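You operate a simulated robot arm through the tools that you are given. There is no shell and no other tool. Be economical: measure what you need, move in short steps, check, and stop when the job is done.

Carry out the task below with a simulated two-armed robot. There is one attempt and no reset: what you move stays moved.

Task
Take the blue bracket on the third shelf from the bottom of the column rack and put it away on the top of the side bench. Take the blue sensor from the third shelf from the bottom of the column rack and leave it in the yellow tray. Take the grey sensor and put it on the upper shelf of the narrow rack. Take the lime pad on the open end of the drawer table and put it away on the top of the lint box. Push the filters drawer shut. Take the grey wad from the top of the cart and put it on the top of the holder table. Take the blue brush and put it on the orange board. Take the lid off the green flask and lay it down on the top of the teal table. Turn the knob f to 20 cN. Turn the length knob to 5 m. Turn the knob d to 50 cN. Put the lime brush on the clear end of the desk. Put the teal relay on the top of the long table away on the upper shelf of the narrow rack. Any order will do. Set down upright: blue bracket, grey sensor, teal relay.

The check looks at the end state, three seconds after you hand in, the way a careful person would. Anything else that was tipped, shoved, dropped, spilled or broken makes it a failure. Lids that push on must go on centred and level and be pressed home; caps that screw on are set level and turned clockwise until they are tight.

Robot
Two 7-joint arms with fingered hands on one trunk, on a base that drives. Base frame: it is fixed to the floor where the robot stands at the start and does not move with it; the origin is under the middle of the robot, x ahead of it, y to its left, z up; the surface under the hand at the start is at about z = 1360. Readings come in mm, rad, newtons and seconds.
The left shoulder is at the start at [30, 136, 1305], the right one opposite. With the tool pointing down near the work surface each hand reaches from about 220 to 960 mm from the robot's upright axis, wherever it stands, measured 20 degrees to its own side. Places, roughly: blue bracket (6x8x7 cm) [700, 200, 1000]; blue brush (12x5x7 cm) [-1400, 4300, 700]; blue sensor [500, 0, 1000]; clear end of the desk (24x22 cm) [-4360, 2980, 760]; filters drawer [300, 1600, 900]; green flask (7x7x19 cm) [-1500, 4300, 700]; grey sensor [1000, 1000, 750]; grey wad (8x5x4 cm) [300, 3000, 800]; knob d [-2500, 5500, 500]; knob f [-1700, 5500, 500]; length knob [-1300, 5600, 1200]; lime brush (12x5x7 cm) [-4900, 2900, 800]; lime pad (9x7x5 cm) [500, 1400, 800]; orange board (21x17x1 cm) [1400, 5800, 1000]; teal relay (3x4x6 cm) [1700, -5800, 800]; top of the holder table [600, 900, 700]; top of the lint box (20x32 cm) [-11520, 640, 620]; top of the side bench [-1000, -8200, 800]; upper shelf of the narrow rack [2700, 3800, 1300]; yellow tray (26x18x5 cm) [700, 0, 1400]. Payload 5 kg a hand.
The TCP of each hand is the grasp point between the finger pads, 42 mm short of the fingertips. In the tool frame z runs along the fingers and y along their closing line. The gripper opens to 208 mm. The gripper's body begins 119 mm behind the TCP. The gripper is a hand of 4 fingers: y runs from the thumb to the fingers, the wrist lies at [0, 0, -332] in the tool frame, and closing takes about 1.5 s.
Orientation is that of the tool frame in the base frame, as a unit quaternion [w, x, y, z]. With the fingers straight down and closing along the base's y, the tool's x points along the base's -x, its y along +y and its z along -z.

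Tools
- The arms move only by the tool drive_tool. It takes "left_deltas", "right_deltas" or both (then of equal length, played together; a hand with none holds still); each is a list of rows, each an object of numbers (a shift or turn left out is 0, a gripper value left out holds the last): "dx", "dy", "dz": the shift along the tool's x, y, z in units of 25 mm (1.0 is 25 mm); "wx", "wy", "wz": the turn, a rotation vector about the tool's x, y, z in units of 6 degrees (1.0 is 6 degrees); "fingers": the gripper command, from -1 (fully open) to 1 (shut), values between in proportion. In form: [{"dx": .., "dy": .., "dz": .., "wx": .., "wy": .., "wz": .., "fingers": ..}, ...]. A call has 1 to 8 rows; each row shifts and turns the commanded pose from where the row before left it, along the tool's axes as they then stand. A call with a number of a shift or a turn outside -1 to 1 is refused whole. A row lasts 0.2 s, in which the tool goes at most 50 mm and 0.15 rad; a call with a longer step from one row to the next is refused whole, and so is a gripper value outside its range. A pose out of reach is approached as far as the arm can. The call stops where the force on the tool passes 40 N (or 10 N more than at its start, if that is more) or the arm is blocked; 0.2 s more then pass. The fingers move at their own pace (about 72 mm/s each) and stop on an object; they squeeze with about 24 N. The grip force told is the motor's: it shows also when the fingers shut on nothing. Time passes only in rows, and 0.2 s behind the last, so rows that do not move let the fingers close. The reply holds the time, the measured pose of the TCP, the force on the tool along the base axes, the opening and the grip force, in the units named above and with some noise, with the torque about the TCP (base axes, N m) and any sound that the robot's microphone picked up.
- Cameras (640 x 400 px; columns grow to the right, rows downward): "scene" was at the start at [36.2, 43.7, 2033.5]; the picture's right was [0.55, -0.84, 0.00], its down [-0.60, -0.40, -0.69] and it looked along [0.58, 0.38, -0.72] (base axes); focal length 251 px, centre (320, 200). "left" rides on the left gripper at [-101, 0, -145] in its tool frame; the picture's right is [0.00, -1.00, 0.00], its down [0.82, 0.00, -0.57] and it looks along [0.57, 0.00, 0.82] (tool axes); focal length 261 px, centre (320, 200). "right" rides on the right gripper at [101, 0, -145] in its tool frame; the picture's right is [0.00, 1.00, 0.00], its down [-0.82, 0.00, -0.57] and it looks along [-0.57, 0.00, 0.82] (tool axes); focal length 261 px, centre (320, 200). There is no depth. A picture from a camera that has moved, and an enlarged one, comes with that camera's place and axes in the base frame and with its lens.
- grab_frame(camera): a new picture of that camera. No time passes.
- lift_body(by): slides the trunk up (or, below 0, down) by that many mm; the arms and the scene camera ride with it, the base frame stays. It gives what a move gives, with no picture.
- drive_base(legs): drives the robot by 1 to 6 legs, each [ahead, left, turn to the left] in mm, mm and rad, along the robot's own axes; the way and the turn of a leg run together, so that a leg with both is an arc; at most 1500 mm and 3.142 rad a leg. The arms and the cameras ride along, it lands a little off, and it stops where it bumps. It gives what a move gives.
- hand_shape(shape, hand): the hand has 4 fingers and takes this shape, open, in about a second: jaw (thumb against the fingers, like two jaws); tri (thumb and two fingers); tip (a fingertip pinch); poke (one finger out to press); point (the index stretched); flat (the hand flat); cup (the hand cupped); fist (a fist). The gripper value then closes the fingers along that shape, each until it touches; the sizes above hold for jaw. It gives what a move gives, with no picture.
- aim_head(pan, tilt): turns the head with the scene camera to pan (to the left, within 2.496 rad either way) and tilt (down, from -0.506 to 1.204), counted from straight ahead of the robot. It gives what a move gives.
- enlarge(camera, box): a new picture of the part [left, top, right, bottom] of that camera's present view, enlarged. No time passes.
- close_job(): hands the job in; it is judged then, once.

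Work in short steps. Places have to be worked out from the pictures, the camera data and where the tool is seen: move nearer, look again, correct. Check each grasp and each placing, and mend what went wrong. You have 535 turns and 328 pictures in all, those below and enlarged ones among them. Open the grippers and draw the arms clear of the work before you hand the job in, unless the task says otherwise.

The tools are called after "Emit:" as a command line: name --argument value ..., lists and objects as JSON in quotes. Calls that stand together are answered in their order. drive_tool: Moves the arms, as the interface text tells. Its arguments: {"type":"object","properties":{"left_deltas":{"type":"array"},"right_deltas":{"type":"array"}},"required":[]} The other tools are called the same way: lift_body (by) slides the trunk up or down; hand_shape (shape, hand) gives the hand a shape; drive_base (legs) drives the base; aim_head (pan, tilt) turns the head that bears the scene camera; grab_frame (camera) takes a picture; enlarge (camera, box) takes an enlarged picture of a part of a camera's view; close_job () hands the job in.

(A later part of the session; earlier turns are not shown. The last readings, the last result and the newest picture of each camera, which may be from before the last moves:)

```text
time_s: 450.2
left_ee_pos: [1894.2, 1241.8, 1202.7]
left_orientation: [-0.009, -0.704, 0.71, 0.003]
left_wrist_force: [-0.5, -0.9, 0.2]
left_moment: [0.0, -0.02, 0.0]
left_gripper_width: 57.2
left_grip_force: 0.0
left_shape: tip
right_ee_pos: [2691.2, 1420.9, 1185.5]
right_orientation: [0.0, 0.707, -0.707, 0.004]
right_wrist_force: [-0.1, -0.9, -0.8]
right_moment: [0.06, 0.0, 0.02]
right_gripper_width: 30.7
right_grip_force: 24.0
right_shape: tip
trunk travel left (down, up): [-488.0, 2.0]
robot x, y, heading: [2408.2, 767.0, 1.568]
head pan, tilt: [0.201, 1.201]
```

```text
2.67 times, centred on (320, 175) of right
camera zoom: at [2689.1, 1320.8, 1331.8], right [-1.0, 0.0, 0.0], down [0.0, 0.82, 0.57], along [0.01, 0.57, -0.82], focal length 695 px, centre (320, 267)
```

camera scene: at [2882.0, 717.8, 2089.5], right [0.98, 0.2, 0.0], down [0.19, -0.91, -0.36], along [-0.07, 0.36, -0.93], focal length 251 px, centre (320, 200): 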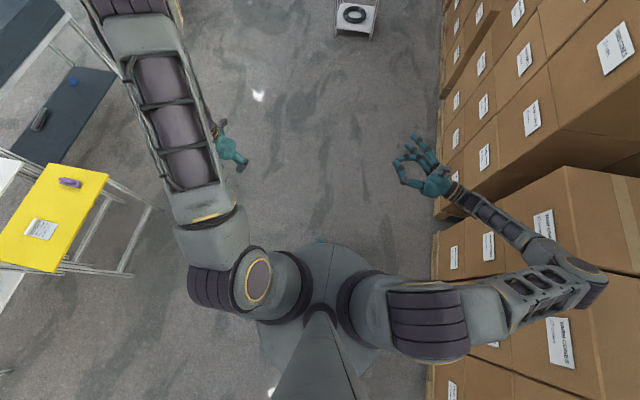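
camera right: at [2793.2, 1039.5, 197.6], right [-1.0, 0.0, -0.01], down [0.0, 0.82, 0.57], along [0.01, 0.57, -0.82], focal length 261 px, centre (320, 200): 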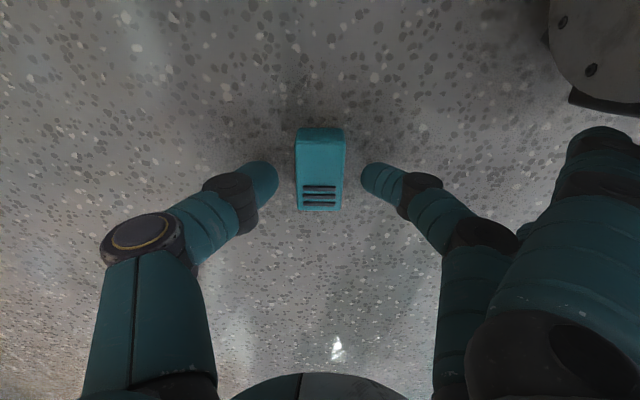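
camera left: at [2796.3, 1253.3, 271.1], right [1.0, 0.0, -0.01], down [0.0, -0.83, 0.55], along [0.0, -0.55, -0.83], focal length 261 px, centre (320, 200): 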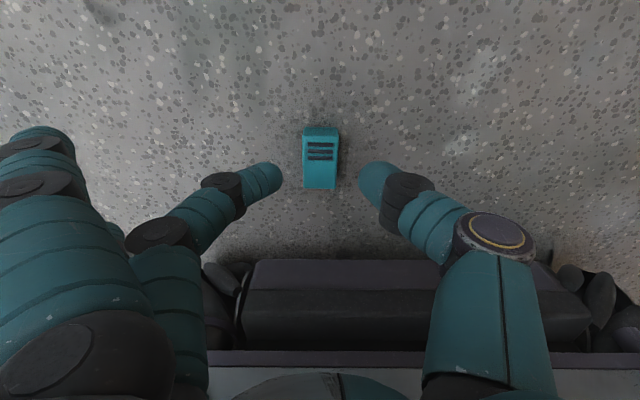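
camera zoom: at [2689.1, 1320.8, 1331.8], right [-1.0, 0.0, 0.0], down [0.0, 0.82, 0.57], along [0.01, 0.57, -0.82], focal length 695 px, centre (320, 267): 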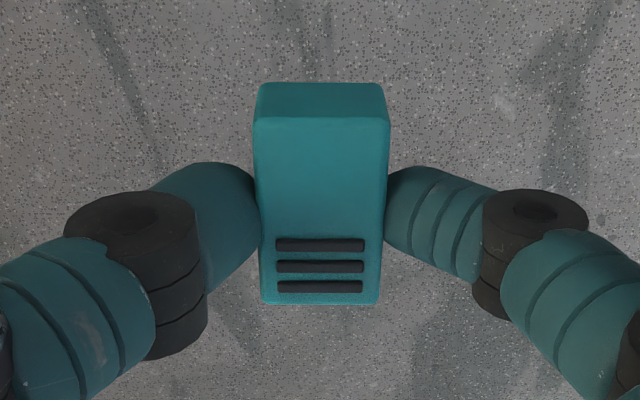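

Rock solid. Now pitch the right hand up 90° so the relay stands upright.

Emit:
drive_tool --right_deltas '[{"wy": -1}, {"wy": -1}, {"wy": -1}, {"wy": -1}, {"wy": -1}, {"wy": -1}, {"wy": -1}, {"wy": -1}]'

Emit:
drive_tool --right_deltas '[{"wy": -1}, {"wy": -1}, {"wy": -1}, {"wy": -1}, {"wy": -1}, {"wy": -1}, {"wy": -1}]'

Emit:
grab_frame --camera "right"

```text
time_s: 452.1
left_ee_pos: [1895.5, 1242.9, 1201.9]
left_orientation: [-0.01, -0.704, 0.71, 0.004]
left_wrist_force: [0.4, 0.0, 0.4]
left_moment: [-0.07, 0.08, -0.02]
left_gripper_width: 57.4
left_grip_force: 0.1
left_shape: tip
right_ee_pos: [2691.9, 1420.8, 1184.8]
right_orientation: [-0.288, 0.647, -0.646, -0.285]
right_wrist_force: [0.3, -0.2, -0.5]
right_moment: [-0.06, 0.0, 0.02]
right_gripper_width: 30.2
right_grip_force: 23.7
right_shape: tip
trunk travel left (down, up): [-488.0, 2.0]
robot x, y, heading: [2405.9, 773.3, 1.569]
head pan, tilt: [0.201, 1.201]
```

```text
time_s: 453.6
left_ee_pos: [1888.9, 1244.2, 1199.0]
left_orientation: [-0.008, -0.704, 0.71, 0.002]
left_wrist_force: [-1.7, -0.5, -1.6]
left_moment: [0.01, -0.4, 0.0]
left_gripper_width: 57.4
left_grip_force: 0.0
left_shape: tip
right_ee_pos: [2687.2, 1419.9, 1186.1]
right_orientation: [-0.501, 0.503, -0.5, -0.495]
right_wrist_force: [-0.8, -2.5, -3.0]
right_moment: [0.23, -0.03, 0.01]
right_gripper_width: 30.4
right_grip_force: 24.6
right_shape: tip
trunk travel left (down, up): [-488.0, 2.0]
robot x, y, heading: [2406.1, 768.0, 1.569]
head pan, tilt: [0.201, 1.201]
```

```text
193 pictures are left
camera right: at [2687.2, 1274.7, 1085.1], right [-1.0, 0.0, 0.0], down [0.0, -0.57, 0.82], along [0.0, 0.82, 0.57], focal length 261 px, centre (320, 200)
```

right: 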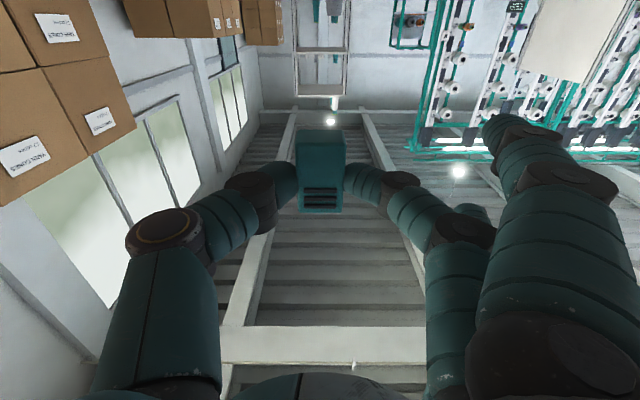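

Relay upright in hand. I raise it to entry height and drive north toward the shelf, keeping heading.

Emit:
drive_tool --right_deltas '[{"dx": -1}, {"dx": -1}, {"dx": -1}, {"dx": -1}, {"dx": -1}, {"dx": -1}, {"dx": -0.7}]'

Emit:
drive_base --legs '[[1000, 25, 0], [1010, 25, 0]]'

Emit:
aim_head --pan -0.2 --tilt 0.7

Emit:
grab_frame --camera "scene"

Emit:
grab_frame --camera "right"

```text
time_s: 455.2
left_ee_pos: [1893.6, 1242.6, 1201.1]
left_orientation: [-0.009, -0.705, 0.709, 0.003]
left_wrist_force: [-0.4, 0.2, 0.1]
left_moment: [0.02, -0.05, 0.01]
left_gripper_width: 57.4
left_grip_force: 0.0
left_shape: tip
right_ee_pos: [2689.7, 1423.0, 1353.2]
right_orientation: [-0.5, 0.502, -0.501, -0.497]
right_wrist_force: [0.2, -0.2, -0.3]
right_moment: [-0.02, -0.02, -0.05]
right_gripper_width: 30.2
right_grip_force: 24.1
right_shape: tip
trunk travel left (down, up): [-488.0, 2.0]
robot x, y, heading: [2404.0, 766.6, 1.575]
head pan, tilt: [0.201, 1.201]
```

```text
time_s: 465.3
left_ee_pos: [1842.4, 3253.4, 1201.7]
left_orientation: [-0.009, -0.706, 0.708, 0.003]
left_wrist_force: [-0.8, 0.9, -0.6]
left_moment: [-0.04, -0.01, 0.0]
left_gripper_width: 57.2
left_grip_force: 0.1
left_shape: tip
right_ee_pos: [2636.6, 3438.7, 1353.7]
right_orientation: [-0.498, 0.505, -0.498, -0.5]
right_wrist_force: [0.2, 0.3, -1.1]
right_moment: [-0.01, -0.01, 0.0]
right_gripper_width: 30.2
right_grip_force: 24.0
right_shape: tip
trunk travel left (down, up): [-488.0, 2.0]
robot x, y, heading: [2355.4, 2779.3, 1.576]
head pan, tilt: [0.201, 1.201]
```

```text
time_s: 466.2
left_ee_pos: [1842.0, 3252.8, 1201.2]
left_orientation: [-0.01, -0.706, 0.708, 0.002]
left_wrist_force: [-0.2, -0.4, 0.2]
left_moment: [0.03, 0.0, -0.06]
left_gripper_width: 57.4
left_grip_force: 0.0
left_shape: tip
right_ee_pos: [2637.2, 3438.9, 1352.8]
right_orientation: [-0.498, 0.504, -0.498, -0.499]
right_wrist_force: [-0.4, -0.5, 0.0]
right_moment: [-0.01, 0.02, 0.02]
right_gripper_width: 30.2
right_grip_force: 23.7
right_shape: tip
trunk travel left (down, up): [-488.0, 2.0]
robot x, y, heading: [2355.6, 2782.4, 1.578]
head pan, tilt: [-0.201, 0.7]
```

```text
192 pictures are left
camera scene: at [2371.3, 2834.8, 2205.4], right [0.98, -0.19, 0.0], down [-0.12, -0.63, -0.76], along [0.15, 0.75, -0.64], focal length 251 px, centre (320, 200)
```

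scene: 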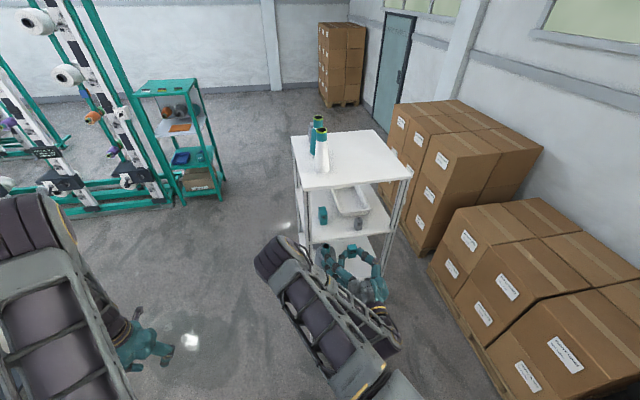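

```text
191 pictures are left
camera right: at [2637.1, 3292.7, 1253.1], right [-1.0, -0.01, 0.0], down [0.0, -0.57, 0.82], along [-0.01, 0.82, 0.57], focal length 261 px, centre (320, 200)
```

right: 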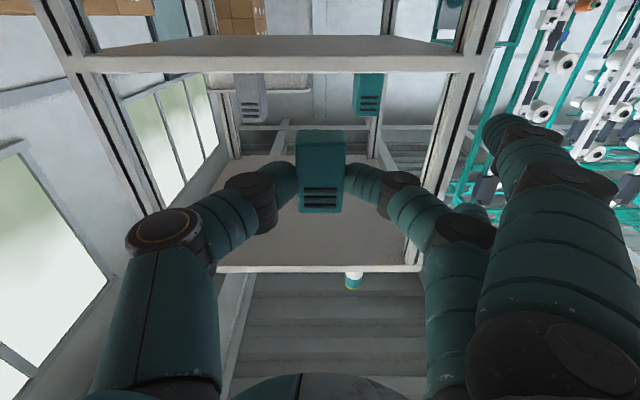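

The lane between the existing teal block (x≈2565) and the grey sensor (x≈2723) is free. I advance 163 mm and check.

Emit:
drive_base --legs '[[163, 0, 0]]'

Emit:
grab_frame --camera "right"

Emit:
enlarge --camera "scene" --box '[280, 130, 440, 330]'

```text
time_s: 467.6
left_ee_pos: [1841.7, 3416.0, 1200.7]
left_orientation: [-0.009, -0.706, 0.708, 0.003]
left_wrist_force: [0.3, -0.2, 0.0]
left_moment: [0.02, -0.05, -0.05]
left_gripper_width: 57.3
left_grip_force: 0.0
left_shape: tip
right_ee_pos: [2636.7, 3599.8, 1353.5]
right_orientation: [-0.499, 0.504, -0.499, -0.498]
right_wrist_force: [0.4, -0.2, -1.4]
right_moment: [-0.06, -0.01, 0.01]
right_gripper_width: 30.5
right_grip_force: 24.0
right_shape: tip
trunk travel left (down, up): [-488.0, 2.0]
robot x, y, heading: [2351.4, 2943.6, 1.574]
head pan, tilt: [-0.201, 0.7]
```

```text
190 pictures are left
camera right: at [2637.0, 3455.2, 1253.1], right [-1.0, -0.01, 0.0], down [0.0, -0.57, 0.82], along [0.0, 0.82, 0.57], focal length 261 px, centre (320, 200)
```

right: 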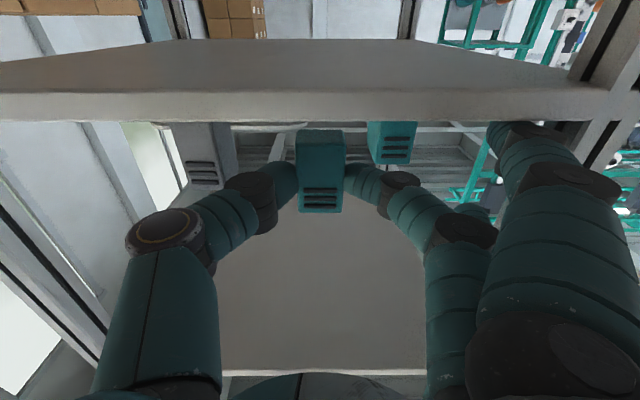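

```text
2.00 times, centred on (360, 230) of scene
camera zoom: at [2370.8, 2997.6, 2205.5], right [0.98, -0.2, 0.0], down [-0.13, -0.63, -0.77], along [0.15, 0.75, -0.64], focal length 503 px, centre (240, 140)
```

zoom: 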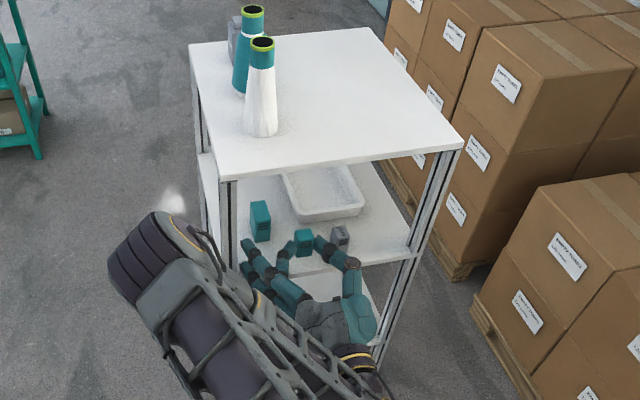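

Relay is over the shelf. I lower gently to contact.

Emit:
drive_tool --right_deltas '[{"dx": 0.3}, {"dx": 0.2}, {"dx": 0.12}, {"dx": 0.12}]'

```text
time_s: 468.3
left_ee_pos: [1843.6, 3417.0, 1203.6]
left_orientation: [-0.011, -0.706, 0.708, 0.003]
left_wrist_force: [0.2, 1.0, 0.4]
left_moment: [-0.06, 0.05, 0.01]
left_gripper_width: 57.2
left_grip_force: 0.0
left_shape: tip
right_ee_pos: [2642.6, 3601.9, 1347.7]
right_orientation: [0.504, -0.498, 0.497, 0.502]
right_wrist_force: [14.2, 1.9, 18.4]
right_moment: [0.29, 2.25, -0.74]
right_gripper_width: 30.5
right_grip_force: 24.2
right_shape: tip
trunk travel left (down, up): [-488.0, 2.0]
robot x, y, heading: [2356.8, 2943.8, 1.58]
head pan, tilt: [-0.201, 0.7]
stopped in row 3 (right hand): the force on the tool passed its limit at 47 N (the readings are from after the stop); the commanded pose is now the measured one
```

The splayed index finger (left, below the hand) touches the shelf edge first. I raise a bit, roll the hand ~13° so that side lifts, then lower again.

Emit:
drive_tool --right_deltas '[{"dx": -0.4}, {"wz": 0.75}, {"wz": 0.75}, {"wz": 0.7}]'

Emit:
grab_frame --camera "right"

Emit:
enlarge --camera "scene" --box '[320, 180, 440, 290]'

```text
time_s: 469.3
left_ee_pos: [1842.7, 3416.6, 1201.7]
left_orientation: [-0.011, -0.706, 0.708, 0.003]
left_wrist_force: [-0.5, 0.5, -0.4]
left_moment: [0.01, -0.04, 0.02]
left_gripper_width: 57.4
left_grip_force: 0.1
left_shape: tip
right_ee_pos: [2641.1, 3602.9, 1353.3]
right_orientation: [0.44, -0.439, 0.552, 0.555]
right_wrist_force: [18.2, 4.2, -7.6]
right_moment: [-0.15, -1.17, -1.22]
right_gripper_width: 30.3
right_grip_force: 23.6
right_shape: tip
trunk travel left (down, up): [-488.0, 2.0]
robot x, y, heading: [2354.7, 2940.2, 1.573]
head pan, tilt: [-0.201, 0.7]
```

```text
188 pictures are left
camera right: at [2617.7, 3458.5, 1255.5], right [-0.97, 0.0, 0.23], down [0.19, -0.58, 0.8], along [0.13, 0.82, 0.56], focal length 261 px, centre (320, 200)
```

right: 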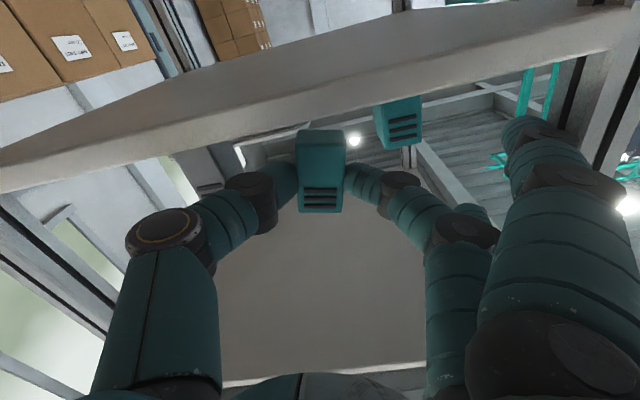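

```text
3.64 times, centred on (380, 235) of scene
camera zoom: at [2374.2, 2999.2, 2205.3], right [0.98, -0.2, 0.0], down [-0.13, -0.63, -0.76], along [0.15, 0.75, -0.64], focal length 914 px, centre (102, 73)
```

zoom: 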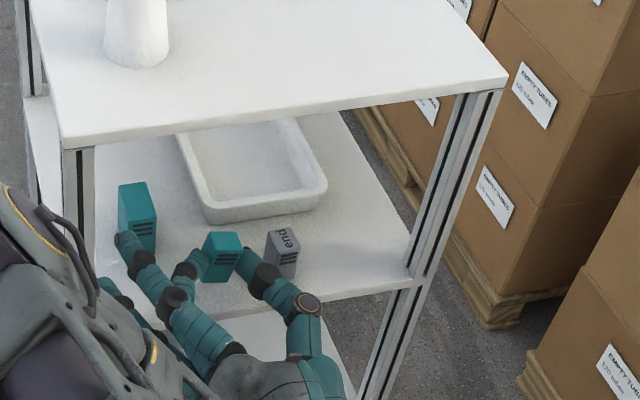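

Index is close to the existing block/post. I pull back 15 mm and right 6 mm to free it, then check forces.

Emit:
drive_tool --right_deltas '[{"dz": -0.4, "dy": -0.25}, {"dz": -0.25}]'

Emit:
enlarge --camera "scene" --box '[325, 195, 405, 270]'

```text
time_s: 469.9
left_ee_pos: [1843.2, 3417.0, 1202.5]
left_orientation: [-0.01, -0.707, 0.708, 0.003]
left_wrist_force: [0.4, -0.1, 0.1]
left_moment: [-0.01, 0.04, 0.0]
left_gripper_width: 57.4
left_grip_force: 0.0
left_shape: tip
right_ee_pos: [2646.0, 3586.9, 1353.7]
right_orientation: [0.44, -0.438, 0.552, 0.556]
right_wrist_force: [13.9, 4.2, -0.7]
right_moment: [0.02, -0.17, -0.96]
right_gripper_width: 30.3
right_grip_force: 23.5
right_shape: tip
trunk travel left (down, up): [-488.0, 2.0]
robot x, y, heading: [2349.9, 2944.5, 1.574]
head pan, tilt: [-0.201, 0.7]
```

```text
5.33 times, centred on (365, 232) of scene
camera zoom: at [2373.7, 2999.0, 2205.4], right [0.98, -0.2, 0.0], down [-0.13, -0.63, -0.76], along [0.15, 0.75, -0.64], focal length 1341 px, centre (80, 27)
```

zoom: 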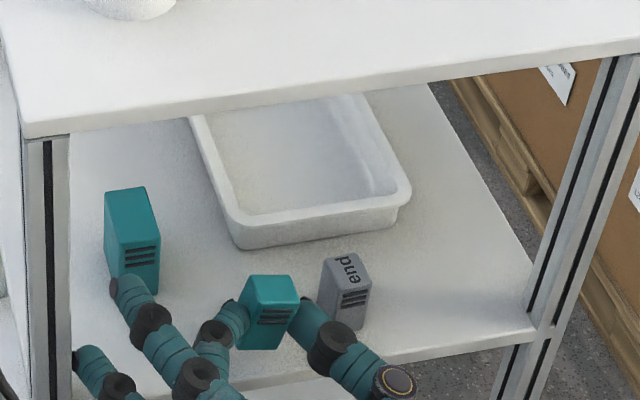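

A fingertip touches the left post. I pull back 12 mm more and shift 9 mm right; relay stays ~18 mm inside the edge.

Emit:
drive_tool --right_deltas '[{"dz": -0.48}, {"dy": -0.38}]'

Emit:
enlarge --camera "scene" --box '[325, 195, 405, 270]'

```text
time_s: 470.5
left_ee_pos: [1840.5, 3415.7, 1202.5]
left_orientation: [-0.01, -0.706, 0.708, 0.002]
left_wrist_force: [-0.3, 0.3, 0.7]
left_moment: [-0.05, -0.02, -0.02]
left_gripper_width: 57.2
left_grip_force: 0.0
left_shape: tip
right_ee_pos: [2651.9, 3574.1, 1351.9]
right_orientation: [0.44, -0.44, 0.551, 0.556]
right_wrist_force: [0.8, 0.3, -1.1]
right_moment: [-0.04, -0.01, 0.01]
right_gripper_width: 30.4
right_grip_force: 23.7
right_shape: tip
trunk travel left (down, up): [-488.0, 2.0]
robot x, y, heading: [2357.6, 2944.5, 1.574]
head pan, tilt: [-0.201, 0.7]
```

```text
5.33 times, centred on (365, 232) of scene
camera zoom: at [2370.5, 2998.6, 2205.4], right [0.98, -0.19, 0.0], down [-0.13, -0.63, -0.76], along [0.15, 0.75, -0.64], focal length 1341 px, centre (80, 27)
```

zoom: 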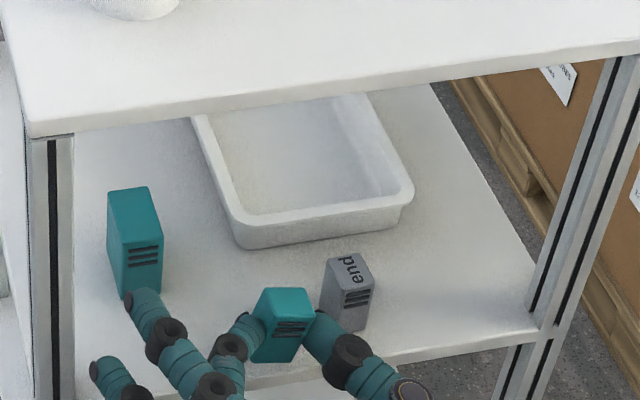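

Free now. I lower gently.

Emit:
drive_tool --right_deltas '[{"dx": 0.3, "dy": -0.07}, {"dx": 0.3, "dy": -0.07}, {"dx": 0.12, "dy": -0.03}, {"dx": 0.12, "dy": -0.03}]'

Emit:
enlarge --camera "scene" --box '[325, 195, 405, 270]'

```text
time_s: 471.5
left_ee_pos: [1840.6, 3415.4, 1202.8]
left_orientation: [-0.009, -0.706, 0.708, 0.003]
left_wrist_force: [0.4, -1.2, 0.2]
left_moment: [0.0, -0.04, 0.0]
left_gripper_width: 57.1
left_grip_force: 0.0
left_shape: tip
right_ee_pos: [2653.8, 3572.8, 1332.6]
right_orientation: [0.441, -0.44, 0.548, 0.558]
right_wrist_force: [-1.3, 1.5, 21.1]
right_moment: [0.6, -0.19, 0.06]
right_gripper_width: 29.8
right_grip_force: 23.4
right_shape: tip
trunk travel left (down, up): [-488.0, 2.0]
robot x, y, heading: [2353.7, 2946.0, 1.578]
head pan, tilt: [-0.201, 0.7]
```

```text
5.33 times, centred on (365, 232) of scene
camera zoom: at [2369.8, 2996.3, 2205.8], right [0.98, -0.2, 0.0], down [-0.13, -0.63, -0.77], along [0.15, 0.75, -0.64], focal length 1341 px, centre (80, 27)
```

zoom: 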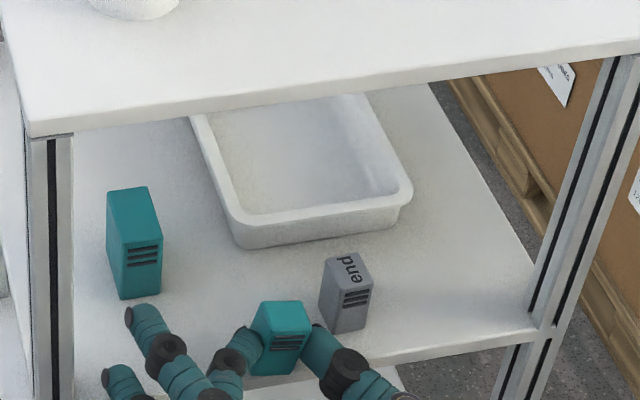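

Relay rests on its lower right edge, ~20 mm inside. I ease off and open slowly so it settles flat.

Emit:
drive_tool --right_deltas '[{"dx": -0.05}, {"fingers": 0.7}, {"fingers": 0.66}, {"fingers": 0.62}, {"fingers": 0.58}, {"fingers": 0.5}, {}]'

Emit:
enlarge --camera "scene" --box '[325, 195, 405, 270]'

```text
time_s: 473.1
left_ee_pos: [1841.9, 3416.1, 1201.2]
left_orientation: [-0.01, -0.706, 0.708, 0.003]
left_wrist_force: [0.0, 0.7, 0.0]
left_moment: [0.01, 0.01, -0.02]
left_gripper_width: 57.6
left_grip_force: 0.1
left_shape: tip
right_ee_pos: [2655.5, 3574.4, 1332.0]
right_orientation: [0.441, -0.44, 0.551, 0.555]
right_wrist_force: [-0.5, 0.1, 0.1]
right_moment: [-0.01, 0.0, 0.02]
right_gripper_width: 51.1
right_grip_force: 0.1
right_shape: tip
trunk travel left (down, up): [-488.0, 2.0]
robot x, y, heading: [2356.0, 2943.6, 1.573]
head pan, tilt: [-0.201, 0.7]
```

```text
5.33 times, centred on (365, 232) of scene
camera zoom: at [2370.9, 2998.0, 2205.4], right [0.98, -0.2, 0.0], down [-0.13, -0.63, -0.76], along [0.15, 0.75, -0.64], focal length 1341 px, centre (80, 27)
```

zoom: 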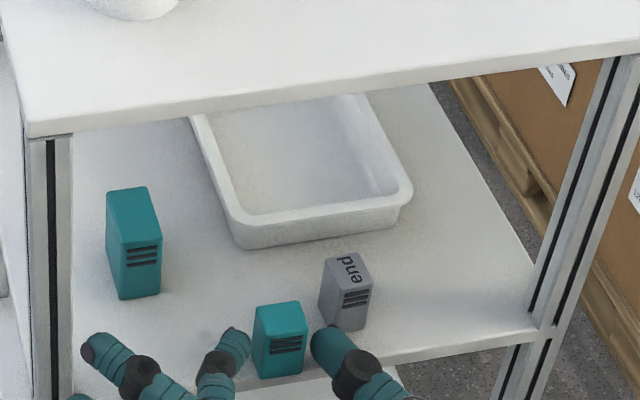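

Relay stands upright on the upper shelf. I withdraw straight back with the base.

Emit:
drive_base --legs '[[-60, 0, 0], [-300, 0, 0]]'

Emit:
enlarge --camera "scene" --box '[290, 120, 450, 250]'

```text
time_s: 475.7
left_ee_pos: [1842.8, 3054.7, 1202.2]
left_orientation: [-0.009, -0.707, 0.707, 0.003]
left_wrist_force: [-0.4, -0.4, 0.0]
left_moment: [0.02, 0.04, -0.02]
left_gripper_width: 57.3
left_grip_force: 0.0
left_shape: tip
right_ee_pos: [2654.5, 3214.2, 1332.0]
right_orientation: [0.441, -0.44, 0.55, 0.555]
right_wrist_force: [0.1, -0.8, 1.3]
right_moment: [-0.03, -0.01, 0.0]
right_gripper_width: 51.4
right_grip_force: 0.1
right_shape: tip
trunk travel left (down, up): [-488.0, 2.0]
robot x, y, heading: [2355.1, 2587.7, 1.575]
head pan, tilt: [-0.201, 0.7]
```

```text
3.08 times, centred on (370, 185) of scene
camera zoom: at [2372.4, 2637.8, 2205.4], right [0.98, -0.19, 0.0], down [-0.13, -0.63, -0.76], along [0.15, 0.75, -0.64], focal length 773 px, centre (166, 246)
```

zoom: 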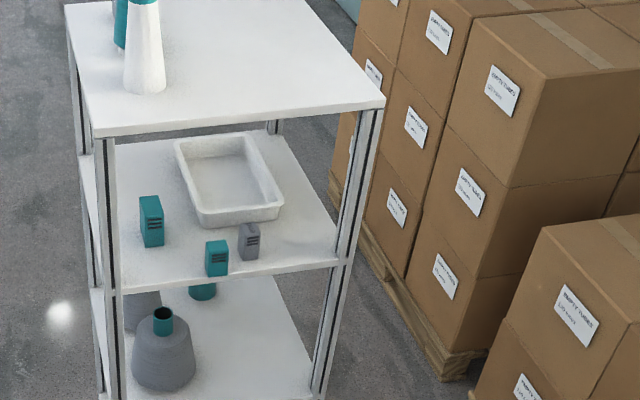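

Both items are well placed. Next, the cart with the grey wad: I turn to face west, restore jaw shapes, and look.

Emit:
drive_base --legs '[[0, 0, 1.567], [500, 0, 0]]'

Emit:
hand_shape --shape "jaw" --hand "left"

Emit:
aim_head --pan 0 --tilt 0.5

Emit:
grab_frame --camera "scene"

```text
time_s: 482.4
left_ee_pos: [1377.9, 2087.0, 1202.4]
left_orientation: [0.009, 1.0, -0.011, 0.005]
left_wrist_force: [-0.3, 0.2, 0.3]
left_moment: [0.01, 0.01, 0.03]
left_gripper_width: 57.2
left_grip_force: 0.0
left_shape: tip
right_ee_pos: [1235.5, 2902.3, 1331.4]
right_orientation: [-0.075, -0.7, 0.086, 0.705]
right_wrist_force: [-0.4, -0.6, -0.6]
right_moment: [-0.02, 0.03, 0.02]
right_gripper_width: 51.4
right_grip_force: 0.1
right_shape: tip
trunk travel left (down, up): [-488.0, 2.0]
robot x, y, heading: [1858.8, 2590.9, 3.128]
head pan, tilt: [-0.201, 0.7]
```

```text
time_s: 483.4
left_ee_pos: [1378.8, 2085.9, 1202.7]
left_orientation: [0.009, 1.0, -0.011, 0.004]
left_wrist_force: [0.0, -0.2, -0.4]
left_moment: [0.0, 0.0, 0.01]
left_gripper_width: 207.8
left_grip_force: 0.1
left_shape: jaw
right_ee_pos: [1234.8, 2902.5, 1331.6]
right_orientation: [-0.075, -0.7, 0.085, 0.705]
right_wrist_force: [0.2, 0.0, 0.3]
right_moment: [0.0, 0.0, 0.04]
right_gripper_width: 51.3
right_grip_force: 0.1
right_shape: tip
trunk travel left (down, up): [-488.0, 2.0]
robot x, y, heading: [1857.6, 2589.0, 3.125]
head pan, tilt: [-0.201, 0.7]
```

```text
time_s: 484.1
left_ee_pos: [1377.3, 2086.2, 1202.2]
left_orientation: [0.009, 1.0, -0.01, 0.005]
left_wrist_force: [-0.2, -0.3, -0.4]
left_moment: [-0.03, -0.02, -0.01]
left_gripper_width: 207.6
left_grip_force: 0.0
left_shape: jaw
right_ee_pos: [1234.2, 2903.4, 1331.6]
right_orientation: [-0.075, -0.7, 0.085, 0.705]
right_wrist_force: [0.3, 0.0, -0.5]
right_moment: [0.03, 0.01, 0.01]
right_gripper_width: 51.2
right_grip_force: 0.0
right_shape: tip
trunk travel left (down, up): [-488.0, 2.0]
robot x, y, heading: [1857.2, 2592.9, 3.129]
head pan, tilt: [0.0, 0.499]
```

```text
181 pictures are left
camera scene: at [1795.7, 2592.3, 2223.1], right [0.01, 1.0, 0.0], down [0.48, -0.01, -0.88], along [-0.88, 0.01, -0.48], focal length 251 px, centre (320, 200)
```

scene: 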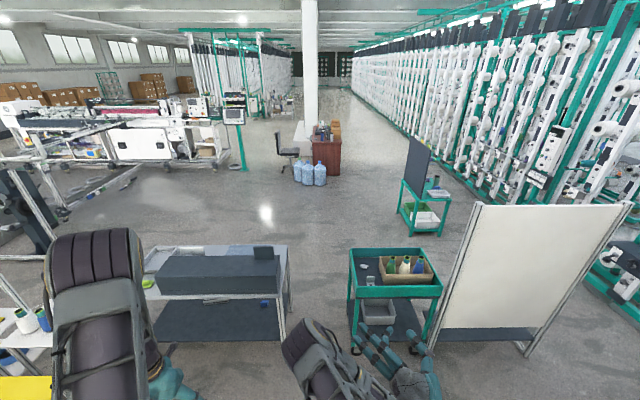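

Emit:
enlarge --camera "scene" --box '[340, 235, 450, 310]'

Emit:
enlarge --camera "scene" --box '[130, 230, 310, 350]'

```text
5.33 times, centred on (395, 272) of scene
camera zoom: at [1795.7, 2592.3, 2223.1], right [0.01, 1.0, 0.0], down [0.48, -0.01, -0.88], along [-0.88, 0.01, -0.48], focal length 1341 px, centre (-80, -187)
```

zoom: 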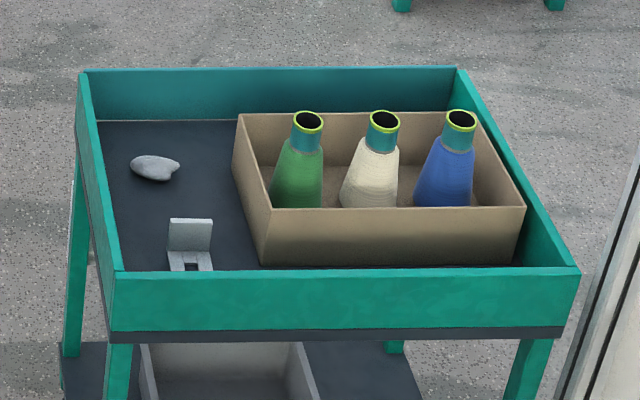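

```text
3.33 times, centred on (220, 290) of scene
camera zoom: at [1795.7, 2592.3, 2223.1], right [0.01, 1.0, 0.0], down [0.48, -0.01, -0.88], along [-0.88, 0.01, -0.48], focal length 838 px, centre (653, -100)
```

zoom: 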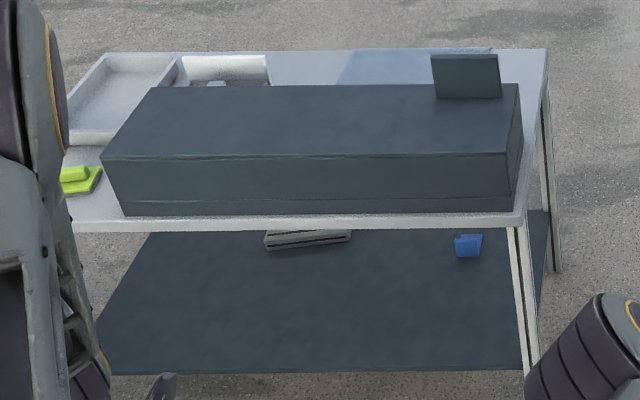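

The wad lies in the cart's tray at ≈[326,2953]. I bring the left hand inward and forward, then drive up to the cart.

Emit:
drive_tool --left_deltas '[{"dy": -1, "dx": -0.5}, {"dy": -1, "dx": -0.5}, {"dy": -1, "dx": -0.5}, {"dy": -1, "dx": -0.5}, {"dy": -1, "dx": -0.5}, {"dy": -1, "dx": -0.5}, {"dy": -1, "dx": -0.5}, {"dy": -1, "dx": -0.5}]'

Emit:
drive_tool --left_deltas '[{"dy": -1, "dx": -0.5, "fingers": -0.1}, {"dy": -1, "dx": -0.5}, {"dy": -1, "dx": -0.5}, {"dy": -1, "dx": -0.5}, {"dy": -1, "dx": -0.5}, {"dy": -1}]'

Emit:
drive_base --legs '[[880, -511, 0.012]]'

Emit:
grab_frame --camera "left"

```text
time_s: 485.9
left_ee_pos: [1284.4, 2288.9, 1197.2]
left_orientation: [0.01, 1.0, -0.01, 0.005]
left_wrist_force: [0.2, 0.4, 0.3]
left_moment: [-0.08, 0.0, -0.02]
left_gripper_width: 208.1
left_grip_force: 0.2
left_shape: jaw
right_ee_pos: [1234.1, 2903.4, 1330.5]
right_orientation: [-0.074, -0.7, 0.086, 0.705]
right_wrist_force: [-0.5, -0.9, 0.6]
right_moment: [0.0, 0.04, 0.08]
right_gripper_width: 51.6
right_grip_force: 0.1
right_shape: tip
trunk travel left (down, up): [-488.0, 2.0]
robot x, y, heading: [1859.8, 2593.6, 3.128]
head pan, tilt: [0.0, 0.499]
```

```text
time_s: 487.3
left_ee_pos: [1223.0, 2440.0, 1193.6]
left_orientation: [0.009, 1.0, -0.011, 0.004]
left_wrist_force: [0.4, -0.1, 0.5]
left_moment: [-0.02, 0.07, 0.02]
left_gripper_width: 115.5
left_grip_force: 0.0
left_shape: jaw
right_ee_pos: [1234.8, 2903.4, 1331.4]
right_orientation: [-0.074, -0.7, 0.085, 0.705]
right_wrist_force: [0.8, 1.4, 0.5]
right_moment: [-0.02, -0.01, 0.09]
right_gripper_width: 51.4
right_grip_force: 0.2
right_shape: tip
trunk travel left (down, up): [-488.0, 2.0]
robot x, y, heading: [1860.8, 2591.2, 3.123]
head pan, tilt: [0.0, 0.499]
```

```text
time_s: 492.5
left_ee_pos: [358.1, 2948.4, 1193.9]
left_orientation: [0.008, 1.0, -0.005, 0.005]
left_wrist_force: [0.4, -0.1, 0.5]
left_moment: [0.0, -0.03, 0.03]
left_gripper_width: 115.1
left_grip_force: 0.0
left_shape: jaw
right_ee_pos: [364.1, 3411.0, 1332.1]
right_orientation: [-0.079, -0.7, 0.081, 0.705]
right_wrist_force: [-0.8, -0.7, 0.3]
right_moment: [0.03, -0.02, 0.03]
right_gripper_width: 51.5
right_grip_force: 0.1
right_shape: tip
trunk travel left (down, up): [-488.0, 2.0]
robot x, y, heading: [989.2, 3110.9, 3.135]
head pan, tilt: [0.0, 0.499]
```

```text
178 pictures are left
camera left: at [255.3, 2950.6, 1336.7], right [0.01, 1.0, -0.02], down [0.81, 0.01, 0.58], along [0.58, -0.02, -0.81], focal length 261 px, centre (320, 200)
```

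left: 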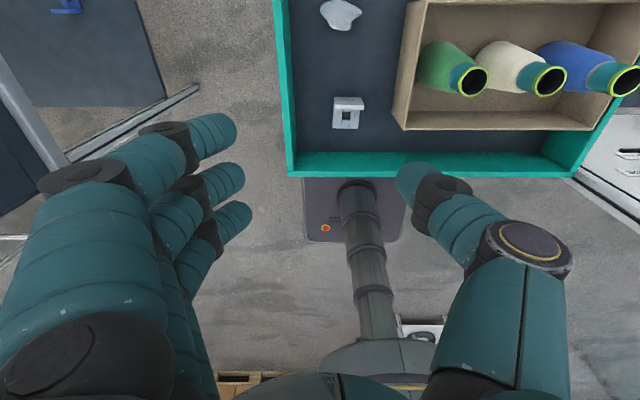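

The wad is at ≈[257,2971], close to the side wall, so I rotate the left hand 90° to close front-to-back.

Emit:
drive_base --legs '[[85, -24, 0]]'

Emit:
drive_tool --left_deltas '[{"wz": 1}, {"wz": 1}, {"wz": 1}, {"wz": 1}, {"wz": 1}, {"wz": 1}, {"wz": 1}, {"wz": 1}]'

Emit:
drive_tool --left_deltas '[{"wz": 1}, {"wz": 1}, {"wz": 1}, {"wz": 1}, {"wz": 1}, {"wz": 1}, {"wz": 1}]'

Emit:
grab_frame --camera "left"

```text
time_s: 493.6
left_ee_pos: [273.2, 2972.8, 1193.0]
left_orientation: [0.01, 1.0, -0.005, 0.006]
left_wrist_force: [-1.2, 0.5, -1.3]
left_moment: [-0.05, -0.14, -0.03]
left_gripper_width: 115.4
left_grip_force: 0.0
left_shape: jaw
right_ee_pos: [278.2, 3435.3, 1331.5]
right_orientation: [-0.079, -0.701, 0.081, 0.704]
right_wrist_force: [-1.0, 1.2, -0.3]
right_moment: [0.0, 0.02, 0.05]
right_gripper_width: 51.5
right_grip_force: 0.1
right_shape: tip
trunk travel left (down, up): [-488.0, 2.0]
robot x, y, heading: [908.2, 3128.2, 3.138]
head pan, tilt: [0.0, 0.499]
```

```text
time_s: 495.4
left_ee_pos: [273.6, 2972.6, 1193.2]
left_orientation: [0.007, 0.912, -0.411, 0.008]
left_wrist_force: [-1.1, 1.0, -0.4]
left_moment: [0.0, -0.01, -0.02]
left_gripper_width: 115.1
left_grip_force: 0.0
left_shape: jaw
right_ee_pos: [279.8, 3436.0, 1330.4]
right_orientation: [-0.078, -0.7, 0.081, 0.705]
right_wrist_force: [-0.2, 0.4, 0.0]
right_moment: [0.01, -0.02, 0.0]
right_gripper_width: 51.6
right_grip_force: 0.0
right_shape: tip
trunk travel left (down, up): [-488.0, 2.0]
robot x, y, heading: [906.4, 3133.0, 3.143]
head pan, tilt: [0.0, 0.499]
```

```text
time_s: 497.0
left_ee_pos: [274.0, 2971.9, 1193.3]
left_orientation: [-0.004, -0.703, 0.711, -0.009]
left_wrist_force: [-0.2, 0.2, -0.4]
left_moment: [0.01, -0.03, 0.01]
left_gripper_width: 115.1
left_grip_force: 0.0
left_shape: jaw
right_ee_pos: [279.8, 3435.1, 1331.0]
right_orientation: [-0.078, -0.7, 0.082, 0.705]
right_wrist_force: [-0.2, -0.4, 0.5]
right_moment: [0.01, 0.04, -0.05]
right_gripper_width: 51.7
right_grip_force: 0.1
right_shape: tip
trunk travel left (down, up): [-488.0, 2.0]
robot x, y, heading: [908.6, 3130.2, 3.135]
head pan, tilt: [0.0, 0.499]
```

```text
177 pictures are left
camera left: at [273.1, 3074.7, 1335.8], right [1.0, -0.01, 0.01], down [-0.01, -0.81, 0.59], along [0.0, -0.59, -0.81], focal length 261 px, centre (320, 200)
```

left: 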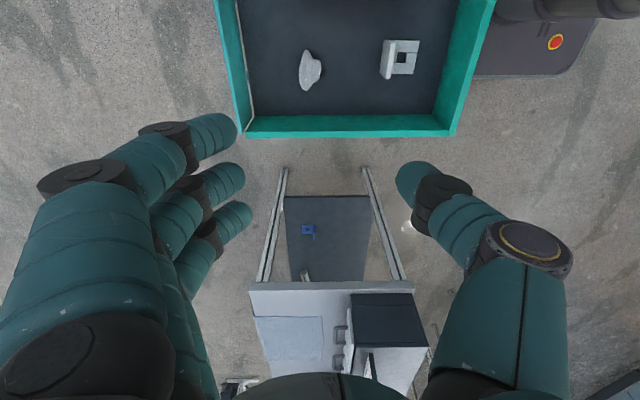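

Good view. I centre over the wad and descend in two calls.

Emit:
drive_tool --left_deltas '[{"dy": 0.8, "dx": -0.24, "fingers": 0.2}, {"dz": 1}, {"dz": 1}, {"dz": 1}, {"dz": 1}, {"dz": 1}, {"dz": 1}, {"dz": 1}]'

Emit:
drive_tool --left_deltas '[{"dz": 1}, {"dz": 1}, {"dz": 1}, {"dz": 1}, {"dz": 1}, {"dz": 1}]'

Emit:
grab_frame --camera "left"

```text
time_s: 498.8
left_ee_pos: [255.0, 2976.0, 1018.1]
left_orientation: [-0.003, -0.704, 0.71, -0.009]
left_wrist_force: [-1.4, -0.3, -0.2]
left_moment: [-0.02, -0.12, -0.01]
left_gripper_width: 83.8
left_grip_force: 0.1
left_shape: jaw
right_ee_pos: [280.5, 3434.9, 1330.8]
right_orientation: [-0.078, -0.701, 0.081, 0.705]
right_wrist_force: [-0.8, -0.8, -0.1]
right_moment: [-0.01, 0.0, 0.0]
right_gripper_width: 51.3
right_grip_force: 0.1
right_shape: tip
trunk travel left (down, up): [-488.0, 2.0]
robot x, y, heading: [907.4, 3133.8, 3.132]
head pan, tilt: [0.0, 0.499]
```

```text
time_s: 500.2
left_ee_pos: [257.0, 2971.9, 866.5]
left_orientation: [-0.004, -0.703, 0.711, -0.009]
left_wrist_force: [-2.0, -0.5, 1.3]
left_moment: [0.03, -0.17, -0.04]
left_gripper_width: 83.8
left_grip_force: 0.0
left_shape: jaw
right_ee_pos: [280.3, 3434.1, 1330.7]
right_orientation: [-0.079, -0.7, 0.081, 0.705]
right_wrist_force: [-0.6, 0.8, 0.0]
right_moment: [0.0, 0.0, -0.01]
right_gripper_width: 51.2
right_grip_force: 0.0
right_shape: tip
trunk travel left (down, up): [-488.0, 2.0]
robot x, y, heading: [908.1, 3128.3, 3.139]
head pan, tilt: [0.0, 0.499]
```

```text
176 pictures are left
camera left: at [255.3, 3074.9, 1010.1], right [1.0, -0.01, 0.01], down [-0.01, -0.81, 0.59], along [0.0, -0.59, -0.81], focal length 261 px, centre (320, 200)
```

left: 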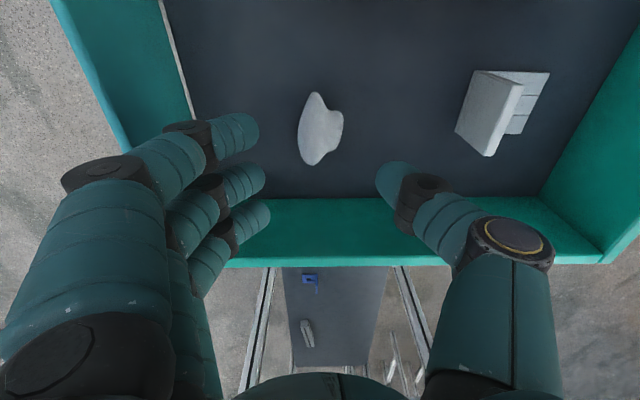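

Slight correction, then down to the tray floor and close.

Emit:
drive_tool --left_deltas '[{"dx": -0.36, "fingers": 0.3}, {"dz": 0.9}, {"dz": 0.9}, {"dz": 0.6}, {"dz": 0.3}]'

Emit:
grab_frame --camera "left"

```text
time_s: 501.4
left_ee_pos: [257.3, 2980.3, 800.8]
left_orientation: [-0.004, -0.703, 0.711, -0.009]
left_wrist_force: [0.2, -0.3, 0.2]
left_moment: [0.0, 0.01, 0.01]
left_gripper_width: 73.2
left_grip_force: 0.0
left_shape: jaw
right_ee_pos: [280.2, 3435.4, 1331.5]
right_orientation: [-0.078, -0.7, 0.082, 0.705]
right_wrist_force: [-1.1, 0.0, -0.3]
right_moment: [0.02, 0.04, -0.02]
right_gripper_width: 51.5
right_grip_force: 0.1
right_shape: tip
trunk travel left (down, up): [-488.0, 2.0]
robot x, y, heading: [909.3, 3134.8, 3.136]
head pan, tilt: [0.0, 0.499]
```

```text
175 pictures are left
camera left: at [256.2, 3082.8, 943.3], right [1.0, -0.01, 0.01], down [-0.01, -0.81, 0.59], along [0.0, -0.59, -0.81], focal length 261 px, centre (320, 200)
```

left: 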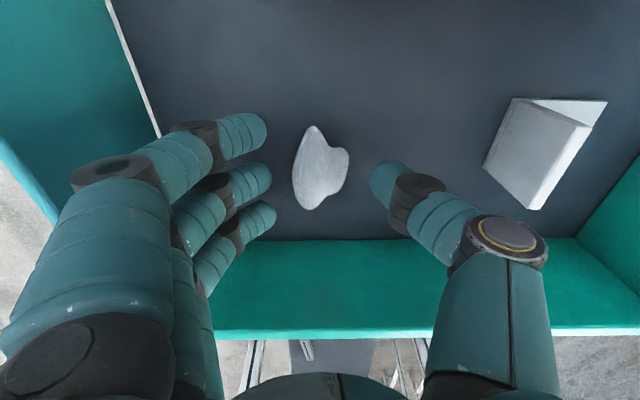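

Emit:
drive_tool --left_deltas '[{"dz": 0.25}, {"fingers": 1}, {}, {}, {}, {"dz": -1}, {"dz": -1}]'

Emit:
grab_frame --camera "left"

```text
time_s: 503.0
left_ee_pos: [257.9, 2981.5, 843.8]
left_orientation: [-0.003, -0.704, 0.71, -0.01]
left_wrist_force: [1.0, -0.4, -0.3]
left_moment: [0.0, 0.15, 0.01]
left_gripper_width: 38.5
left_grip_force: 24.3
left_shape: jaw
right_ee_pos: [280.3, 3434.4, 1332.7]
right_orientation: [-0.079, -0.7, 0.082, 0.705]
right_wrist_force: [-0.2, 0.2, 0.6]
right_moment: [0.0, 0.01, 0.01]
right_gripper_width: 51.2
right_grip_force: 0.0
right_shape: tip
trunk travel left (down, up): [-488.0, 2.0]
robot x, y, heading: [903.9, 3132.3, 3.14]
head pan, tilt: [0.0, 0.499]
```

```text
174 pictures are left
camera left: at [256.6, 3083.8, 986.8], right [1.0, 0.0, 0.01], down [-0.01, -0.81, 0.59], along [0.01, -0.59, -0.81], focal length 261 px, centre (320, 200)
```

left: 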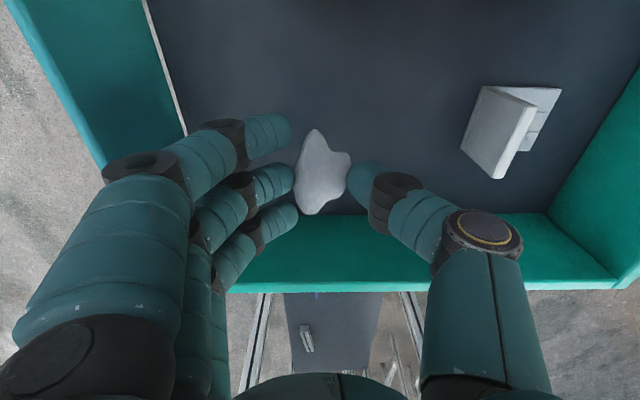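

Held. I lift clear and move to the east side of the yellow table, to reach the holder table's free corner.

Emit:
drive_tool --left_deltas '[{"dz": -1}, {"dz": -1}, {"dz": -1}, {"dz": -1}, {"dz": -1}, {"dz": -1}, {"dz": -1}, {"dz": -1}]'

Emit:
drive_base --legs '[[-700, 0, 0], [0, 950, 0], [0, 950, 0]]'

Emit:
drive_tool --left_deltas '[{"dy": 1}, {"dy": 1}, {"dy": 1}, {"dy": 1}, {"dy": 1}]'

Emit:
grab_frame --camera "left"

Emit:
aim_head --pan 0 --tilt 0.7

Emit:
grab_frame --camera "scene"

```text
time_s: 504.8
left_ee_pos: [256.0, 2983.5, 1045.4]
left_orientation: [-0.003, -0.704, 0.71, -0.009]
left_wrist_force: [0.8, 0.0, -0.5]
left_moment: [-0.02, 0.11, 0.0]
left_gripper_width: 38.8
left_grip_force: 23.8
left_shape: jaw
right_ee_pos: [280.4, 3435.3, 1331.8]
right_orientation: [-0.079, -0.7, 0.081, 0.705]
right_wrist_force: [0.2, 0.3, -0.8]
right_moment: [-0.01, -0.04, 0.04]
right_gripper_width: 51.5
right_grip_force: 0.0
right_shape: tip
trunk travel left (down, up): [-488.0, 2.0]
robot x, y, heading: [909.2, 3127.5, 3.136]
head pan, tilt: [0.0, 0.499]
```

```text
time_s: 506.5
left_ee_pos: [431.5, 2982.5, 1046.6]
left_orientation: [-0.004, -0.704, 0.71, -0.008]
left_wrist_force: [2.7, 0.3, 0.4]
left_moment: [-0.07, 0.33, -0.02]
left_gripper_width: 38.6
left_grip_force: 23.8
left_shape: jaw
right_ee_pos: [453.1, 3424.0, 1334.3]
right_orientation: [-0.088, -0.697, 0.077, 0.707]
right_wrist_force: [-12.2, -17.5, -3.0]
right_moment: [-0.53, 0.38, -0.23]
right_gripper_width: 48.5
right_grip_force: 0.0
right_shape: tip
trunk travel left (down, up): [-488.0, 2.0]
robot x, y, heading: [1084.8, 3127.8, 3.139]
head pan, tilt: [0.0, 0.499]
stopped in leg 1: the force on the tool passed its limit at 47 N (the readings are from after the stop); the commanded pose is now the measured one
```

```text
time_s: 507.7
left_ee_pos: [304.4, 2981.2, 1043.5]
left_orientation: [-0.003, -0.703, 0.711, -0.008]
left_wrist_force: [0.0, 0.7, -0.8]
left_moment: [0.02, 0.03, 0.01]
left_gripper_width: 38.6
left_grip_force: 24.4
left_shape: jaw
right_ee_pos: [451.4, 3424.7, 1332.6]
right_orientation: [-0.086, -0.699, 0.077, 0.706]
right_wrist_force: [-9.9, -19.9, -1.1]
right_moment: [-0.47, 0.29, -1.02]
right_gripper_width: 48.7
right_grip_force: 0.1
right_shape: tip
trunk travel left (down, up): [-488.0, 2.0]
robot x, y, heading: [1081.1, 3131.3, 3.136]
head pan, tilt: [0.0, 0.499]
```

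```text
173 pictures are left
camera left: at [303.2, 3084.6, 1186.4], right [1.0, 0.0, 0.01], down [-0.01, -0.81, 0.58], along [0.0, -0.58, -0.81], focal length 261 px, centre (320, 200)
```

left: 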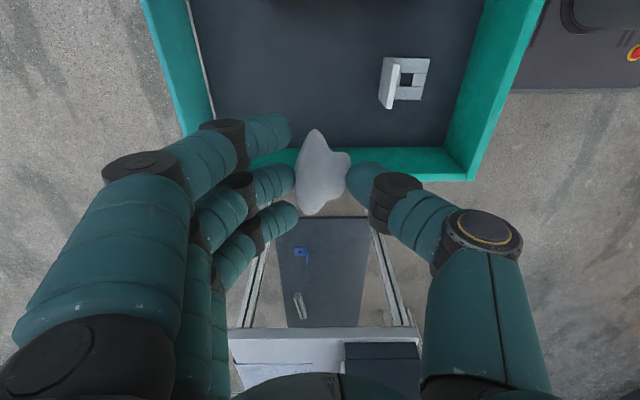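

```text
time_s: 508.5
left_ee_pos: [305.1, 2981.8, 1043.3]
left_orientation: [-0.002, -0.704, 0.711, -0.009]
left_wrist_force: [0.1, -0.6, -0.6]
left_moment: [-0.01, -0.01, 0.0]
left_gripper_width: 38.7
left_grip_force: 24.0
left_shape: jaw
right_ee_pos: [450.7, 3425.4, 1332.8]
right_orientation: [-0.087, -0.699, 0.077, 0.706]
right_wrist_force: [-8.3, -25.0, -2.5]
right_moment: [-0.57, 0.29, -1.5]
right_gripper_width: 47.9
right_grip_force: 0.0
right_shape: tip
trunk travel left (down, up): [-488.0, 2.0]
robot x, y, heading: [1084.2, 3129.4, 3.14]
head pan, tilt: [0.0, 0.7]
```

```text
172 pictures are left
camera scene: at [1024.8, 3125.9, 2205.4], right [0.0, 1.0, 0.0], down [0.64, 0.0, -0.76], along [-0.76, 0.0, -0.64], focal length 251 px, centre (320, 200)
```

scene: 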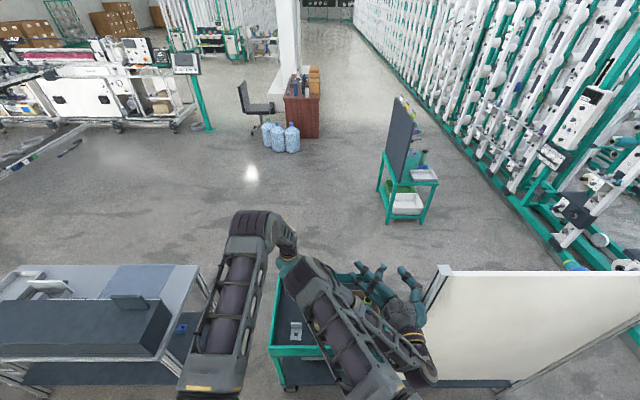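

The right thumb hooked the white panel's edge while reversing. I ease forward and shift the right hand left, away from it.

Emit:
drive_tool --right_deltas '[{"dz": 0.6}, {"dy": 0.8}, {"dy": 1}, {"dy": 1}, {"dy": 1}, {"dx": -1}, {"dx": -1}]'

Emit:
grab_frame --camera "scene"

```text
time_s: 510.3
left_ee_pos: [284.5, 2968.0, 1069.0]
left_orientation: [0.014, 0.712, -0.702, -0.004]
left_wrist_force: [-0.3, 0.9, -0.3]
left_moment: [-0.01, -0.03, -0.03]
left_gripper_width: 38.9
left_grip_force: 24.0
left_shape: jaw
right_ee_pos: [457.9, 3375.9, 1360.5]
right_orientation: [0.055, 0.725, -0.071, -0.683]
right_wrist_force: [-0.8, -0.1, 0.6]
right_moment: [-0.02, -0.03, 0.01]
right_gripper_width: 51.8
right_grip_force: 0.1
right_shape: tip
trunk travel left (down, up): [-488.0, 2.0]
robot x, y, heading: [1082.1, 3129.6, 3.142]
head pan, tilt: [0.0, 0.7]
stopped in row 7 (right hand): the arm was blocked; the commanded pose is now the measured one
```

```text
171 pictures are left
camera scene: at [1026.2, 3130.1, 2205.4], right [0.0, 1.0, 0.0], down [0.64, 0.0, -0.76], along [-0.76, 0.0, -0.64], focal length 251 px, centre (320, 200)
```

scene: 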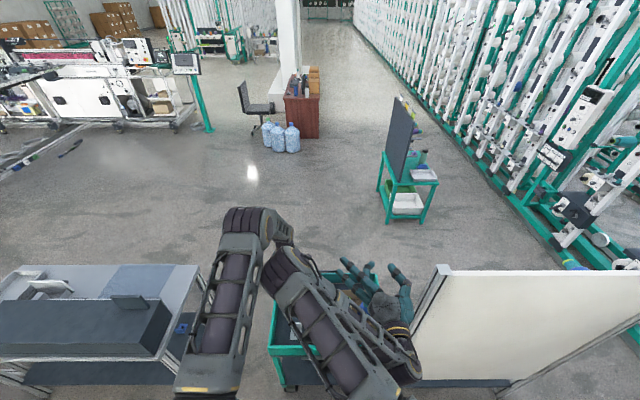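

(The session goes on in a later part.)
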